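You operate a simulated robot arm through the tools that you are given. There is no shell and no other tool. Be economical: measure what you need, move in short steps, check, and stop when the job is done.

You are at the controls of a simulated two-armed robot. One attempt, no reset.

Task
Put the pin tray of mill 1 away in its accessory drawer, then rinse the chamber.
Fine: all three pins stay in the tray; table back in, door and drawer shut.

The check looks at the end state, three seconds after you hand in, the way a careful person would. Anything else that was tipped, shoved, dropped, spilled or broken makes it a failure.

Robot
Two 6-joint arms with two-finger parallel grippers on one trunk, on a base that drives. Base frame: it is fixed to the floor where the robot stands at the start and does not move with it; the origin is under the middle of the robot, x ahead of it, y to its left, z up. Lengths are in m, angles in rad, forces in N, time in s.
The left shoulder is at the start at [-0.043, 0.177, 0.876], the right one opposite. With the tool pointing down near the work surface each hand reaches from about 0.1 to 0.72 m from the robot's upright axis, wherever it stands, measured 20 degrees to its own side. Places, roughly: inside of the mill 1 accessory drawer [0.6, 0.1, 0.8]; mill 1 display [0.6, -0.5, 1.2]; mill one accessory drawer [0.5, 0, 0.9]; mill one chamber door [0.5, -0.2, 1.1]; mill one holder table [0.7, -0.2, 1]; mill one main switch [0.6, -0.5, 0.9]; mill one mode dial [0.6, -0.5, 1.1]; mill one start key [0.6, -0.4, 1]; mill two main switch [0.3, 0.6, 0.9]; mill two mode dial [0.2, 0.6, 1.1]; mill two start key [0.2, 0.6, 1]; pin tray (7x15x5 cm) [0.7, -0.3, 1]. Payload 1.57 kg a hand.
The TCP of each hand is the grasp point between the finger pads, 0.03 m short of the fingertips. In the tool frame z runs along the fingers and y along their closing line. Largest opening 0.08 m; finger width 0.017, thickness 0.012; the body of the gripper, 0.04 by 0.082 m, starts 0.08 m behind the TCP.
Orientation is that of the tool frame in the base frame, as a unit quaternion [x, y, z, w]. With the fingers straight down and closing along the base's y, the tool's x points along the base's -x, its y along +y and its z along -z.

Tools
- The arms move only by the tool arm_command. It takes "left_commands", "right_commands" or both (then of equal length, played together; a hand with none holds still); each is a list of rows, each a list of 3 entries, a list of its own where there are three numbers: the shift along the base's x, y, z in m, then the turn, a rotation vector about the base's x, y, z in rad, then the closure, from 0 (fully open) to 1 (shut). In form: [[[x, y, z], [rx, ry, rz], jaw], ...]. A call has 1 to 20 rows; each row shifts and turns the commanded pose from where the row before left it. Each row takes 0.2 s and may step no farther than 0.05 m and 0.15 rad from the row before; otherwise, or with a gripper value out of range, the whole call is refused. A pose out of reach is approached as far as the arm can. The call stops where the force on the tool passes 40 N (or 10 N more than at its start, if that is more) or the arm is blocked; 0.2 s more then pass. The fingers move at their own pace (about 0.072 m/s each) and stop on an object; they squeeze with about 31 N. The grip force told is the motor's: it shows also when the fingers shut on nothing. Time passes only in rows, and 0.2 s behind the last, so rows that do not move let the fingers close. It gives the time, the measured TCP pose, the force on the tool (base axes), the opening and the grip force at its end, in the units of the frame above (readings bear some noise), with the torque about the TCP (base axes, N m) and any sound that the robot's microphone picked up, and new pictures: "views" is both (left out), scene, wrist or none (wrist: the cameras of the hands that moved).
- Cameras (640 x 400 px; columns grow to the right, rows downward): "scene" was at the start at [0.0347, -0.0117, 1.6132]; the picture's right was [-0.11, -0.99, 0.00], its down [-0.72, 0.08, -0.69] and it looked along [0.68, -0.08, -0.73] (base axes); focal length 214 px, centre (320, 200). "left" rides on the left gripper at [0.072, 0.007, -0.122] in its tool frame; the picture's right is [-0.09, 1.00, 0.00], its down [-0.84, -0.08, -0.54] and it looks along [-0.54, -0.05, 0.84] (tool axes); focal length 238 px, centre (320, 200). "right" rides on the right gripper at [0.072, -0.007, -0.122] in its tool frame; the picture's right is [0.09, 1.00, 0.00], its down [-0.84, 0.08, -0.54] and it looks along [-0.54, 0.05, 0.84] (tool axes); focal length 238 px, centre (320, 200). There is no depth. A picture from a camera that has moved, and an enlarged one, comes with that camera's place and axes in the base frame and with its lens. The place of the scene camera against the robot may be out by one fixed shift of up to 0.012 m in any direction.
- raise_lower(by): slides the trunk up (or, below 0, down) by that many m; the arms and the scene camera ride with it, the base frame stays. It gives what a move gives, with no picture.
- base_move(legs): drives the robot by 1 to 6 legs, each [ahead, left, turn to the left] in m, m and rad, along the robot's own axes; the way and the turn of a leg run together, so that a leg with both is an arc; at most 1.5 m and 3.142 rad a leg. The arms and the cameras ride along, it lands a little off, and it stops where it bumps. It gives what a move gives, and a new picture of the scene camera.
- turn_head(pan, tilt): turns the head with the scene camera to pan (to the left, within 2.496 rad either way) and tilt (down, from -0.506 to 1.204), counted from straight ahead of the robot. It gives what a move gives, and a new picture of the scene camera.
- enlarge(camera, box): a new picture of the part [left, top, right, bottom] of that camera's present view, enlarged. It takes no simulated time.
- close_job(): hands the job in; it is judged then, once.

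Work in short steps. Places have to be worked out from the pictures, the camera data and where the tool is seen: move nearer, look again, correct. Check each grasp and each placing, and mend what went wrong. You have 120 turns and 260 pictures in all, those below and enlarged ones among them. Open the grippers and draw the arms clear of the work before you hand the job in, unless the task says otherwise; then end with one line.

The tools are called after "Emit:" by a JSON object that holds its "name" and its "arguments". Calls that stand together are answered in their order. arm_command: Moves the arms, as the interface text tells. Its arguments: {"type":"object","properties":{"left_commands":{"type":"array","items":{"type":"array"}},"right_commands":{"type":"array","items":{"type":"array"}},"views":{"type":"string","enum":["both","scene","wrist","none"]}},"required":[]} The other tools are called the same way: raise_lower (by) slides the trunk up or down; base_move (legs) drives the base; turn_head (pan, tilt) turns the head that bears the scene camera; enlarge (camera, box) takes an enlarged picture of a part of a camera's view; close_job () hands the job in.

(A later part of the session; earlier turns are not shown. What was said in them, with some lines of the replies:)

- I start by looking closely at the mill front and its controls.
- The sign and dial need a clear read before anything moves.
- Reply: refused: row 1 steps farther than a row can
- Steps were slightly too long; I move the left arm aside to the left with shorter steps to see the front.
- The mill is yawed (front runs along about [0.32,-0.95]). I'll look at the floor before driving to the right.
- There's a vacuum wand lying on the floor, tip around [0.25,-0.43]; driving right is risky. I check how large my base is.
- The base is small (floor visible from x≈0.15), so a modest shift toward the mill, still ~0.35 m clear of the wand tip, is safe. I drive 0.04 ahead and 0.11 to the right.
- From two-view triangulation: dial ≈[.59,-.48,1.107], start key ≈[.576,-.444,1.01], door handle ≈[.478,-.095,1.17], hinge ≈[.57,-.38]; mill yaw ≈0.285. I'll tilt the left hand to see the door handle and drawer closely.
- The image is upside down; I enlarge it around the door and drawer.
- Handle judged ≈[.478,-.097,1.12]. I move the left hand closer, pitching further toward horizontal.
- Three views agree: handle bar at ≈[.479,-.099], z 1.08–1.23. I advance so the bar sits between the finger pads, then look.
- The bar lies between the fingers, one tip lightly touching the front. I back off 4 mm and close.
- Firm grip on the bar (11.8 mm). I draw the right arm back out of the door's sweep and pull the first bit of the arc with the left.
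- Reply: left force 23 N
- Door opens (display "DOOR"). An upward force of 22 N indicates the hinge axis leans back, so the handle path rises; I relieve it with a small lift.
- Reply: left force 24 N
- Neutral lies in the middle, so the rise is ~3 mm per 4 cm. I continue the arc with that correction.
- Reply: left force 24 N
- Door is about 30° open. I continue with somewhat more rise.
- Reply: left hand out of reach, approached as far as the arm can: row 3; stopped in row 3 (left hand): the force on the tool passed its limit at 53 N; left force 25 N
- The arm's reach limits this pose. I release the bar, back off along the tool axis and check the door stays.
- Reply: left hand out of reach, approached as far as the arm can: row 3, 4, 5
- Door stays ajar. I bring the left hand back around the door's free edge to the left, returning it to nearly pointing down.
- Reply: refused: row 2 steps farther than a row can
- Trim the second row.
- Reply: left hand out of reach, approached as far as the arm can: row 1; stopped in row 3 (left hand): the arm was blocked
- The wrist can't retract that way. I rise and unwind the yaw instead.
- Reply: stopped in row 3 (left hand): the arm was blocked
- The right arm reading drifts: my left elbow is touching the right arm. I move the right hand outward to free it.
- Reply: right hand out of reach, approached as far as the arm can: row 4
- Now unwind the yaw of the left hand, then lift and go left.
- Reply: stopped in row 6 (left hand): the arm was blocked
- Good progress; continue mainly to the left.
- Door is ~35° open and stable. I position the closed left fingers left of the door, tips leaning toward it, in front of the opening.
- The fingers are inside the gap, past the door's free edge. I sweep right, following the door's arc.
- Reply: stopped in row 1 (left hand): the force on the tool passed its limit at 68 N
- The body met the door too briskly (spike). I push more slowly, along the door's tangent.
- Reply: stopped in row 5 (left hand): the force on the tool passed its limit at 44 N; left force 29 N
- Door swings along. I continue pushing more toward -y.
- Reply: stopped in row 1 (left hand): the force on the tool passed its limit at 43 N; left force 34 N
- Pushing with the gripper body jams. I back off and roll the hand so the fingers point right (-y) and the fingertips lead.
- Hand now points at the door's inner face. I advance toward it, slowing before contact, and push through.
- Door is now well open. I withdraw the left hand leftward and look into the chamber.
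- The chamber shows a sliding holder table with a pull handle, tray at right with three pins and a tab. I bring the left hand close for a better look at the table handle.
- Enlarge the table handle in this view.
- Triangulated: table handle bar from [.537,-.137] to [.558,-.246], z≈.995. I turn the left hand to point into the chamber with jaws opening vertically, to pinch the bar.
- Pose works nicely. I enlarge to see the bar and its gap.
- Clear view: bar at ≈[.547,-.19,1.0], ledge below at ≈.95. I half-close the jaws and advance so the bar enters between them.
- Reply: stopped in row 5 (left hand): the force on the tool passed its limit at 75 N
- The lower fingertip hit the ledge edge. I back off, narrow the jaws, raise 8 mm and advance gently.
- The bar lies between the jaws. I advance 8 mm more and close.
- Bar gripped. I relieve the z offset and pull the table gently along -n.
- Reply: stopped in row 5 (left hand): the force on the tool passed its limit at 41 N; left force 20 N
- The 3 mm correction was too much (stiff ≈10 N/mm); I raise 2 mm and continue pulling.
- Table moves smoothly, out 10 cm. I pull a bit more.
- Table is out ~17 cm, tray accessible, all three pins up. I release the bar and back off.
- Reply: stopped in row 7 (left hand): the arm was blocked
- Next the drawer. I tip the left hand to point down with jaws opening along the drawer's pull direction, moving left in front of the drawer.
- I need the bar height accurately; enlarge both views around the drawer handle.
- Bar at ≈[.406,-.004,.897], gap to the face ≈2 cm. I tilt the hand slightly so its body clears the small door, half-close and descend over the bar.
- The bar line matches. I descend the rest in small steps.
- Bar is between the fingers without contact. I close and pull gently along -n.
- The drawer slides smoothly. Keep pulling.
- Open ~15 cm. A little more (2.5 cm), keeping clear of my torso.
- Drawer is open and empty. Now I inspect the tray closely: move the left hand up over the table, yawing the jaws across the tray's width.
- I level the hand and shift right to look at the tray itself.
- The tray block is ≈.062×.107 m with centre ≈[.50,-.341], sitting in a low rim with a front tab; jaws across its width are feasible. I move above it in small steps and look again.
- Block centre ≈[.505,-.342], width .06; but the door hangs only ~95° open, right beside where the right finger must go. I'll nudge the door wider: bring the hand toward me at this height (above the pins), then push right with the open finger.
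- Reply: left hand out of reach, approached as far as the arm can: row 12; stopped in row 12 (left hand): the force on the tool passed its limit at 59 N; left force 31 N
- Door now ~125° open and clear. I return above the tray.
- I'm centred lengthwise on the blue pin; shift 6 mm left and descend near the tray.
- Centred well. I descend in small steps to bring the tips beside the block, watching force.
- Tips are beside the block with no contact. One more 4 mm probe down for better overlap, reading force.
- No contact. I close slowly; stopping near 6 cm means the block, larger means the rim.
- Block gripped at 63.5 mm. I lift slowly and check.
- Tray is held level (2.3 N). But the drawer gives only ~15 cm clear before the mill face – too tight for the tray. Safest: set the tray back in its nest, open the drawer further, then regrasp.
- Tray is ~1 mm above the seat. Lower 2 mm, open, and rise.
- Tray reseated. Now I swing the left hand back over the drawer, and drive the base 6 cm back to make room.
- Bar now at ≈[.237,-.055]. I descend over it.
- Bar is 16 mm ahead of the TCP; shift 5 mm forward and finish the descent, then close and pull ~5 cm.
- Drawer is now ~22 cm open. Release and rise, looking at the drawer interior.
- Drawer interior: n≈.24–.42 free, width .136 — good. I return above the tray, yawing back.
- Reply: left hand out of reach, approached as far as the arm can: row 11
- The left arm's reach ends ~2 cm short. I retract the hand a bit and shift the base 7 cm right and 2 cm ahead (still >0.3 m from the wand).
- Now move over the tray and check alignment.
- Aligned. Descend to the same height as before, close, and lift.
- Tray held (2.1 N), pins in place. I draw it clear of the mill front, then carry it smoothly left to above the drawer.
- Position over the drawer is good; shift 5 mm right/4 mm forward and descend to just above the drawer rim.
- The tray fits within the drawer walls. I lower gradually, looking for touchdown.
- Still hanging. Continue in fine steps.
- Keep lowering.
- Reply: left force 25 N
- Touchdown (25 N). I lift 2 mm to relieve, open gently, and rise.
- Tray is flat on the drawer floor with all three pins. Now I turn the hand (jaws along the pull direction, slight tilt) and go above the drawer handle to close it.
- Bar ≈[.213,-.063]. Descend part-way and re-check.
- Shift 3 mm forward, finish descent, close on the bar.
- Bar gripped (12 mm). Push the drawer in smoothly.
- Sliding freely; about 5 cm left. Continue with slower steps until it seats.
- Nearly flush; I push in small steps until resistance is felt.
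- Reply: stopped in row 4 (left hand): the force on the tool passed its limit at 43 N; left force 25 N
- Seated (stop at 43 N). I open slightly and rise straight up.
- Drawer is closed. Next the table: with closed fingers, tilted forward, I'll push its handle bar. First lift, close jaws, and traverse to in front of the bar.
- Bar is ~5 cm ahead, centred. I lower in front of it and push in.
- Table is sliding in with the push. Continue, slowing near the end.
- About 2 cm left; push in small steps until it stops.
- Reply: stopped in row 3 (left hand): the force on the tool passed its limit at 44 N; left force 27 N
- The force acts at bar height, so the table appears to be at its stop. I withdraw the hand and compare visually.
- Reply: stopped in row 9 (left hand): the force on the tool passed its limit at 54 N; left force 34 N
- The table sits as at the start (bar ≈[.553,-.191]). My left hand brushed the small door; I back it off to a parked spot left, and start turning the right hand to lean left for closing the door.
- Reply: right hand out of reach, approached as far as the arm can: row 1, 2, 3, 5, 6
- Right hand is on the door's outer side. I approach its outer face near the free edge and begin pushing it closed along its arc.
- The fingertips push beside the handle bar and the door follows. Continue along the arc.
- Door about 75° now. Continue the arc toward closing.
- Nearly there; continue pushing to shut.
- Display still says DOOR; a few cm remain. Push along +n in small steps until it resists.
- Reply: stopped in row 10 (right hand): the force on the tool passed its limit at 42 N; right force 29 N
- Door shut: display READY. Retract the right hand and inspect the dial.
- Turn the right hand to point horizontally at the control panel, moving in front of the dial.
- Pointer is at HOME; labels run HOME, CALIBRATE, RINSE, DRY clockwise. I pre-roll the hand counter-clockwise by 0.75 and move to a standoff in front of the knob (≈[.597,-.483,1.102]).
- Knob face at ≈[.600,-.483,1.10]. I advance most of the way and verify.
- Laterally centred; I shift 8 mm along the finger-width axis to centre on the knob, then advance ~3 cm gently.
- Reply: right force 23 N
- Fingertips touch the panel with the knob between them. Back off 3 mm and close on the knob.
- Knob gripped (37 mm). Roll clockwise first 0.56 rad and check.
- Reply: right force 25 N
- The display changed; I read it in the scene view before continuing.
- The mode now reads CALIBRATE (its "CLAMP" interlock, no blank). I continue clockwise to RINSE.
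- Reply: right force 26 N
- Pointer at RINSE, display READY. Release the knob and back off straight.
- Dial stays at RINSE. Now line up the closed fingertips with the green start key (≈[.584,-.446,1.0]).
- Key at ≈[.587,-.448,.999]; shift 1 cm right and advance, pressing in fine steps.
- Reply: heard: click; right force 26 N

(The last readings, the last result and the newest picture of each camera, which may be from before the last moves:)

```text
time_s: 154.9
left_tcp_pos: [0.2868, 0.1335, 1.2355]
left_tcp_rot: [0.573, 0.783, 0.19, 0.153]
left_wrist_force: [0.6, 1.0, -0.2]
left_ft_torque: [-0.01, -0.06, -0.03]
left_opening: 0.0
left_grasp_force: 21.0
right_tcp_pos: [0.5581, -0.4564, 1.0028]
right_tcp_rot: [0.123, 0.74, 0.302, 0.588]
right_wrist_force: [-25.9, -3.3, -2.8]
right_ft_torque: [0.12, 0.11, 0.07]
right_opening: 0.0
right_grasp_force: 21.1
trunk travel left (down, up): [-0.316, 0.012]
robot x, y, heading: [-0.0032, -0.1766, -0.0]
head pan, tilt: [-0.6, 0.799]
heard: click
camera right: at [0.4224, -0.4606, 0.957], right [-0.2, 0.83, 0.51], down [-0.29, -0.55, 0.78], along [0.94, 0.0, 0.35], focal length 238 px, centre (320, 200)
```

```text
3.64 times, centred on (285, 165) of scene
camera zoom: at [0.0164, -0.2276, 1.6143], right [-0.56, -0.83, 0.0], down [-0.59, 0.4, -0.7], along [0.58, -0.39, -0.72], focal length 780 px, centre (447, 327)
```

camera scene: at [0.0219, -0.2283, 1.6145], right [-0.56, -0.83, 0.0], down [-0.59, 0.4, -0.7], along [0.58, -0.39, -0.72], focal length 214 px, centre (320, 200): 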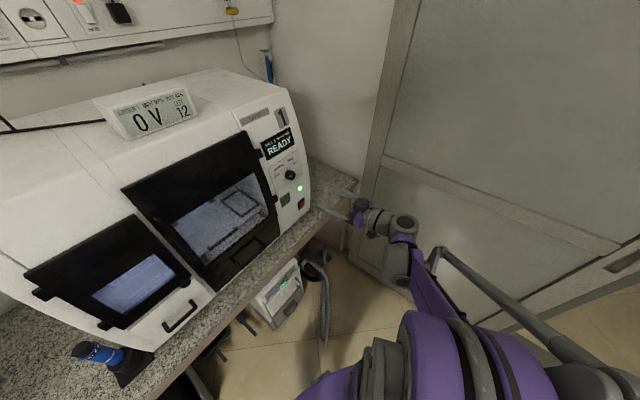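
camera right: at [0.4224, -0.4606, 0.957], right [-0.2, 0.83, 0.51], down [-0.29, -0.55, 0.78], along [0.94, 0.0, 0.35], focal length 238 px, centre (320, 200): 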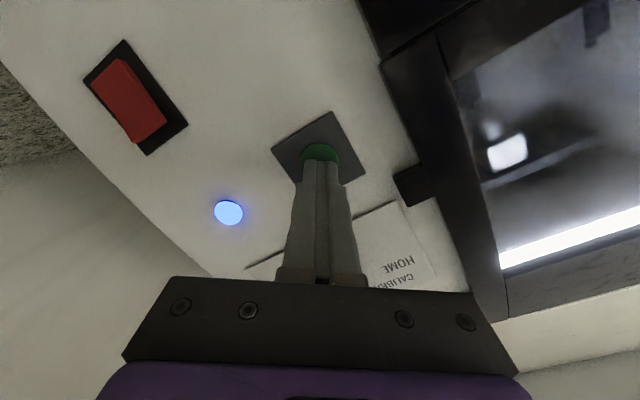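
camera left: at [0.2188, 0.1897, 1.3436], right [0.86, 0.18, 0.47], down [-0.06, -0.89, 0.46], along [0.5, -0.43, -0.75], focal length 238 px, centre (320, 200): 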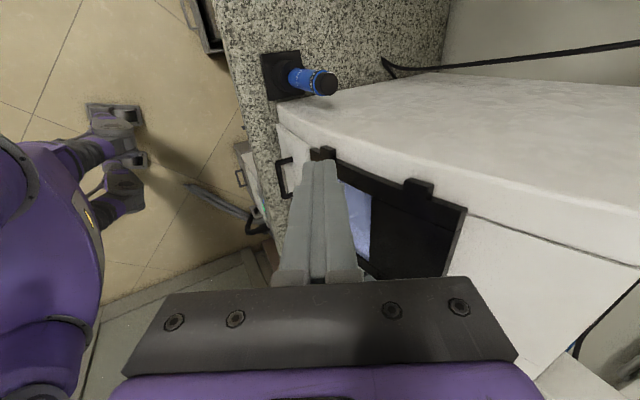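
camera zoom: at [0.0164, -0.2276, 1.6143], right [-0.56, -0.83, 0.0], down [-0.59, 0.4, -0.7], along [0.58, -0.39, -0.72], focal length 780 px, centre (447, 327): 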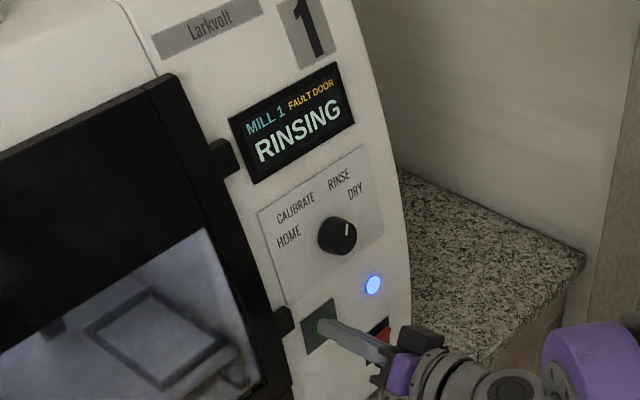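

Click heard; the mill is RINSING (blue light). I back off without touching anything and wait for it to finish.

Emit:
{"name": "arm_command", "arguments": {"right_commands": [[[-0.02, -0.0065, 0.002], [0, 0, 0], 1], [[-0.04, -0.013, 0.004], [0, 0, 0], 1], [[-0.045, -0.012, 0.01], [0, 0, 0], 0.5], [[-0.03, -0.02, 0.03], [0, 0, 0], 0], [[-0.02, -0.02, 0.03], [0, 0, 0], 0], [[0, 0, 0], [0, 0, 0], 0], [[0, 0, 0], [0, 0, 0], 0], [[0, 0, 0], [0, 0, 0], 0], [[0, 0, 0], [0, 0, 0], 0], [[0, 0, 0], [0, 0, 0], 0], [[0, 0, 0], [0, 0, 0], 0], [[0, 0, 0], [0, 0, 0], 0], [[0, 0, 0], [0, 0, 0], 0], [[0, 0, 0], [0, 0, 0], 0], [[0, 0, 0], [0, 0, 0], 0], [[0, 0, 0], [0, 0, 0], 0]], "left_commands": [[[0, 0, 0], [0, 0, 0], 0.5], [[0, 0, 0], [0, 0, 0], 0], [[0, 0, 0], [0, 0, 0], 0], [[0, 0, 0], [0, 0, 0], 0], [[0, 0, 0], [0, 0, 0], 0], [[0, 0, 0], [0, 0, 0], 0], [[0, 0, 0], [0, 0, 0], 0], [[0, 0, 0], [0, 0, 0], 0], [[0, 0, 0], [0, 0, 0], 0], [[0, 0, 0], [0, 0, 0], 0], [[0, 0, 0], [0, 0, 0], 0], [[0, 0, 0], [0, 0, 0], 0], [[0, 0, 0], [0, 0, 0], 0], [[0, 0, 0], [0, 0, 0], 0], [[0, 0, 0], [0, 0, 0], 0], [[0, 0, 0], [0, 0, 0], 0]], "views": "scene"}}

Emit:
{"name": "enlarge", "arguments": {"camera": "scene", "box": [100, 80, 330, 290]}}

```text
time_s: 158.3
left_tcp_pos: [0.2893, 0.1339, 1.2353]
left_tcp_rot: [0.572, 0.783, 0.189, 0.154]
left_wrist_force: [0.8, 0.5, -0.5]
left_ft_torque: [-0.01, 0.01, -0.01]
left_opening: 0.08
left_grasp_force: 0.1
right_tcp_pos: [0.4065, -0.5262, 1.0778]
right_tcp_rot: [0.123, 0.741, 0.302, 0.587]
right_wrist_force: [-0.4, -0.3, 0.5]
right_ft_torque: [-0.02, 0.0, 0.02]
right_opening: 0.0799
right_grasp_force: 0.1
trunk travel left (down, up): [-0.316, 0.012]
robot x, y, heading: [-0.0014, -0.1778, 0.003]
head pan, tilt: [-0.6, 0.799]
camera scene: at [0.0209, -0.2268, 1.6145], right [-0.56, -0.83, 0.0], down [-0.59, 0.4, -0.7], along [0.58, -0.39, -0.72], focal length 214 px, centre (320, 200)
```

scene: 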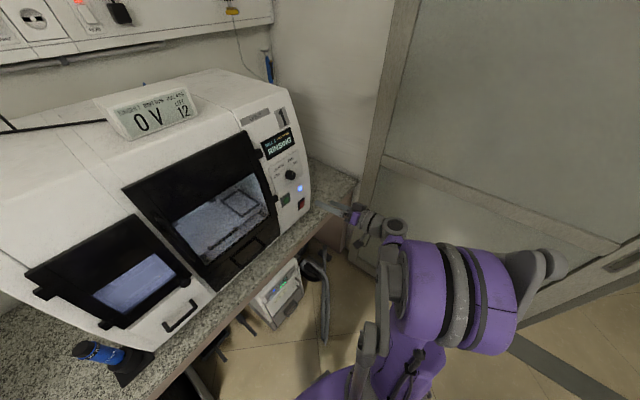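

```text
1.90 times, centred on (215, 185) of scene
camera zoom: at [0.0209, -0.2268, 1.6145], right [-0.56, -0.83, 0.0], down [-0.59, 0.4, -0.7], along [0.58, -0.39, -0.72], focal length 408 px, centre (520, 229)
```

zoom: 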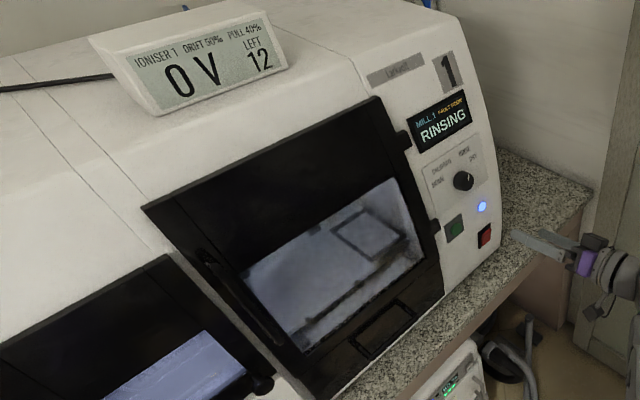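

Still rinsing. I wait a few more seconds, drawing the right arm a little farther clear.

Emit:
{"name": "arm_command", "arguments": {"right_commands": [[[-0.02, -0.02, 0.03], [0, 0, 0], 0], [[-0.02, -0.02, 0.03], [0, 0, 0], 0], [[0, 0, 0], [0, 0, 0], 0], [[0, 0, 0], [0, 0, 0], 0], [[0, 0, 0], [0, 0, 0], 0], [[0, 0, 0], [0, 0, 0], 0], [[0, 0, 0], [0, 0, 0], 0], [[0, 0, 0], [0, 0, 0], 0], [[0, 0, 0], [0, 0, 0], 0], [[0, 0, 0], [0, 0, 0], 0], [[0, 0, 0], [0, 0, 0], 0], [[0, 0, 0], [0, 0, 0], 0], [[0, 0, 0], [0, 0, 0], 0], [[0, 0, 0], [0, 0, 0], 0], [[0, 0, 0], [0, 0, 0], 0], [[0, 0, 0], [0, 0, 0], 0], [[0, 0, 0], [0, 0, 0], 0], [[0, 0, 0], [0, 0, 0], 0], [[0, 0, 0], [0, 0, 0], 0], [[0, 0, 0], [0, 0, 0], 0]], "views": "none"}}

Emit:
{"name": "enlarge", "arguments": {"camera": "scene", "box": [240, 110, 330, 220]}}

```text
time_s: 162.5
left_tcp_pos: [0.2895, 0.1335, 1.2349]
left_tcp_rot: [0.572, 0.783, 0.189, 0.154]
left_wrist_force: [-0.6, 0.1, -0.5]
left_ft_torque: [-0.04, 0.01, 0.03]
left_opening: 0.0799
left_grasp_force: 0.0
right_tcp_pos: [0.3654, -0.5655, 1.1379]
right_tcp_rot: [0.124, 0.741, 0.301, 0.587]
right_wrist_force: [0.5, 0.7, -0.5]
right_ft_torque: [0.01, 0.0, -0.01]
right_opening: 0.0801
right_grasp_force: 0.0
trunk travel left (down, up): [-0.316, 0.012]
robot x, y, heading: [-0.0001, -0.1798, 0.005]
head pan, tilt: [-0.6, 0.799]
```

```text
3.64 times, centred on (285, 165) of scene
camera zoom: at [0.0209, -0.2268, 1.6145], right [-0.56, -0.83, 0.0], down [-0.59, 0.4, -0.7], along [0.58, -0.39, -0.72], focal length 780 px, centre (447, 327)
```

zoom: 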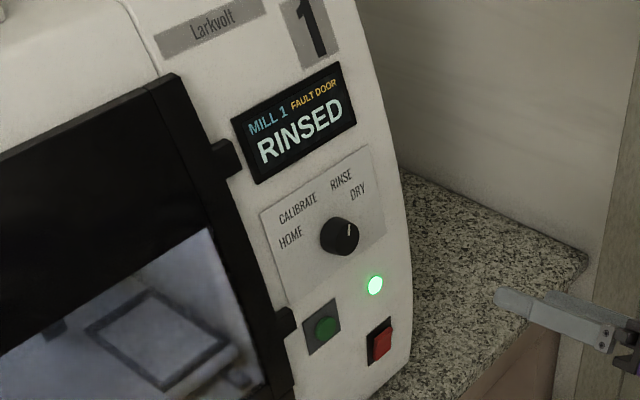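

RINSED. A final overview to confirm drawer, door and surroundings.

Emit:
{"name": "turn_head", "arguments": {"pan": -0.1, "tilt": 0.9}}

Emit:
{"name": "enlarge", "arguments": {"camera": "scene", "box": [160, 80, 420, 330]}}

```text
time_s: 163.4
left_tcp_pos: [0.2891, 0.1333, 1.2359]
left_tcp_rot: [0.572, 0.783, 0.188, 0.154]
left_wrist_force: [0.3, -0.7, -0.3]
left_ft_torque: [0.03, 0.02, -0.03]
left_opening: 0.0801
left_grasp_force: 0.0
right_tcp_pos: [0.3661, -0.5661, 1.1376]
right_tcp_rot: [0.123, 0.741, 0.301, 0.588]
right_wrist_force: [-0.5, -0.4, 0.1]
right_ft_torque: [0.03, -0.03, 0.0]
right_opening: 0.08
right_grasp_force: 0.1
trunk travel left (down, up): [-0.316, 0.012]
robot x, y, heading: [-0.0052, -0.1807, 0.003]
head pan, tilt: [-0.099, 0.901]
camera scene: at [0.0293, -0.1888, 1.6066], right [-0.1, -1.0, 0.0], down [-0.78, 0.08, -0.62], along [0.62, -0.06, -0.78], focal length 214 px, centre (320, 200)
```

scene: 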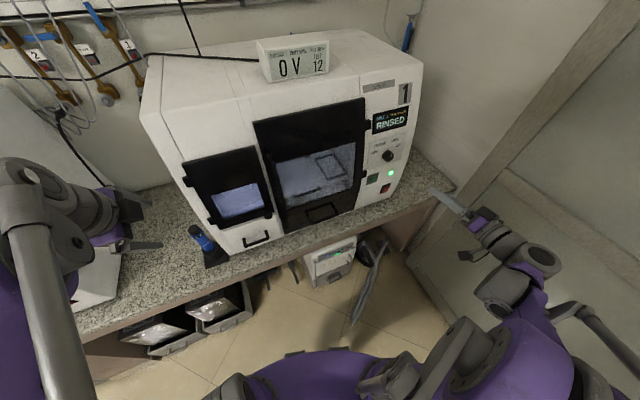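

```text
1.60 times, centred on (290, 205) of scene
camera zoom: at [0.0293, -0.1888, 1.6066], right [-0.1, -1.0, 0.0], down [-0.78, 0.08, -0.62], along [0.62, -0.06, -0.78], focal length 343 px, centre (368, 192)
```

zoom: 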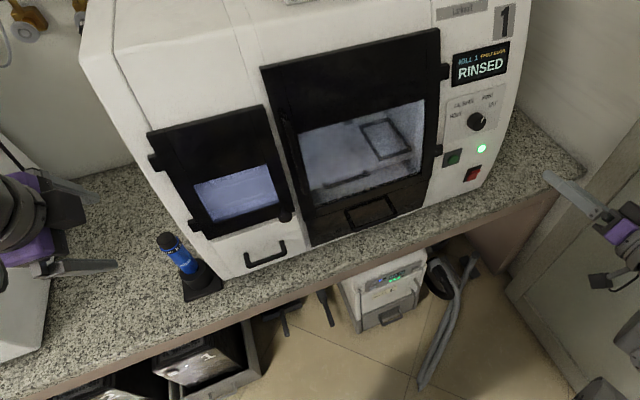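

Everything is shut, the rinse is done, the surroundings are undisturbed, and both grippers are open and clear of the work. I hand the job in.

Emit:
{"name": "close_job", "arguments": {}}

```text
The job is handed in.
```

The pin tray is in mill 1's accessory drawer with all three pins in it, the table is back in, the door and drawer are shut, and the chamber has been rinsed (the display shows RINSED). The display also still shows FAULT DOOR, which appeared after I opened the chamber door and never cleared.
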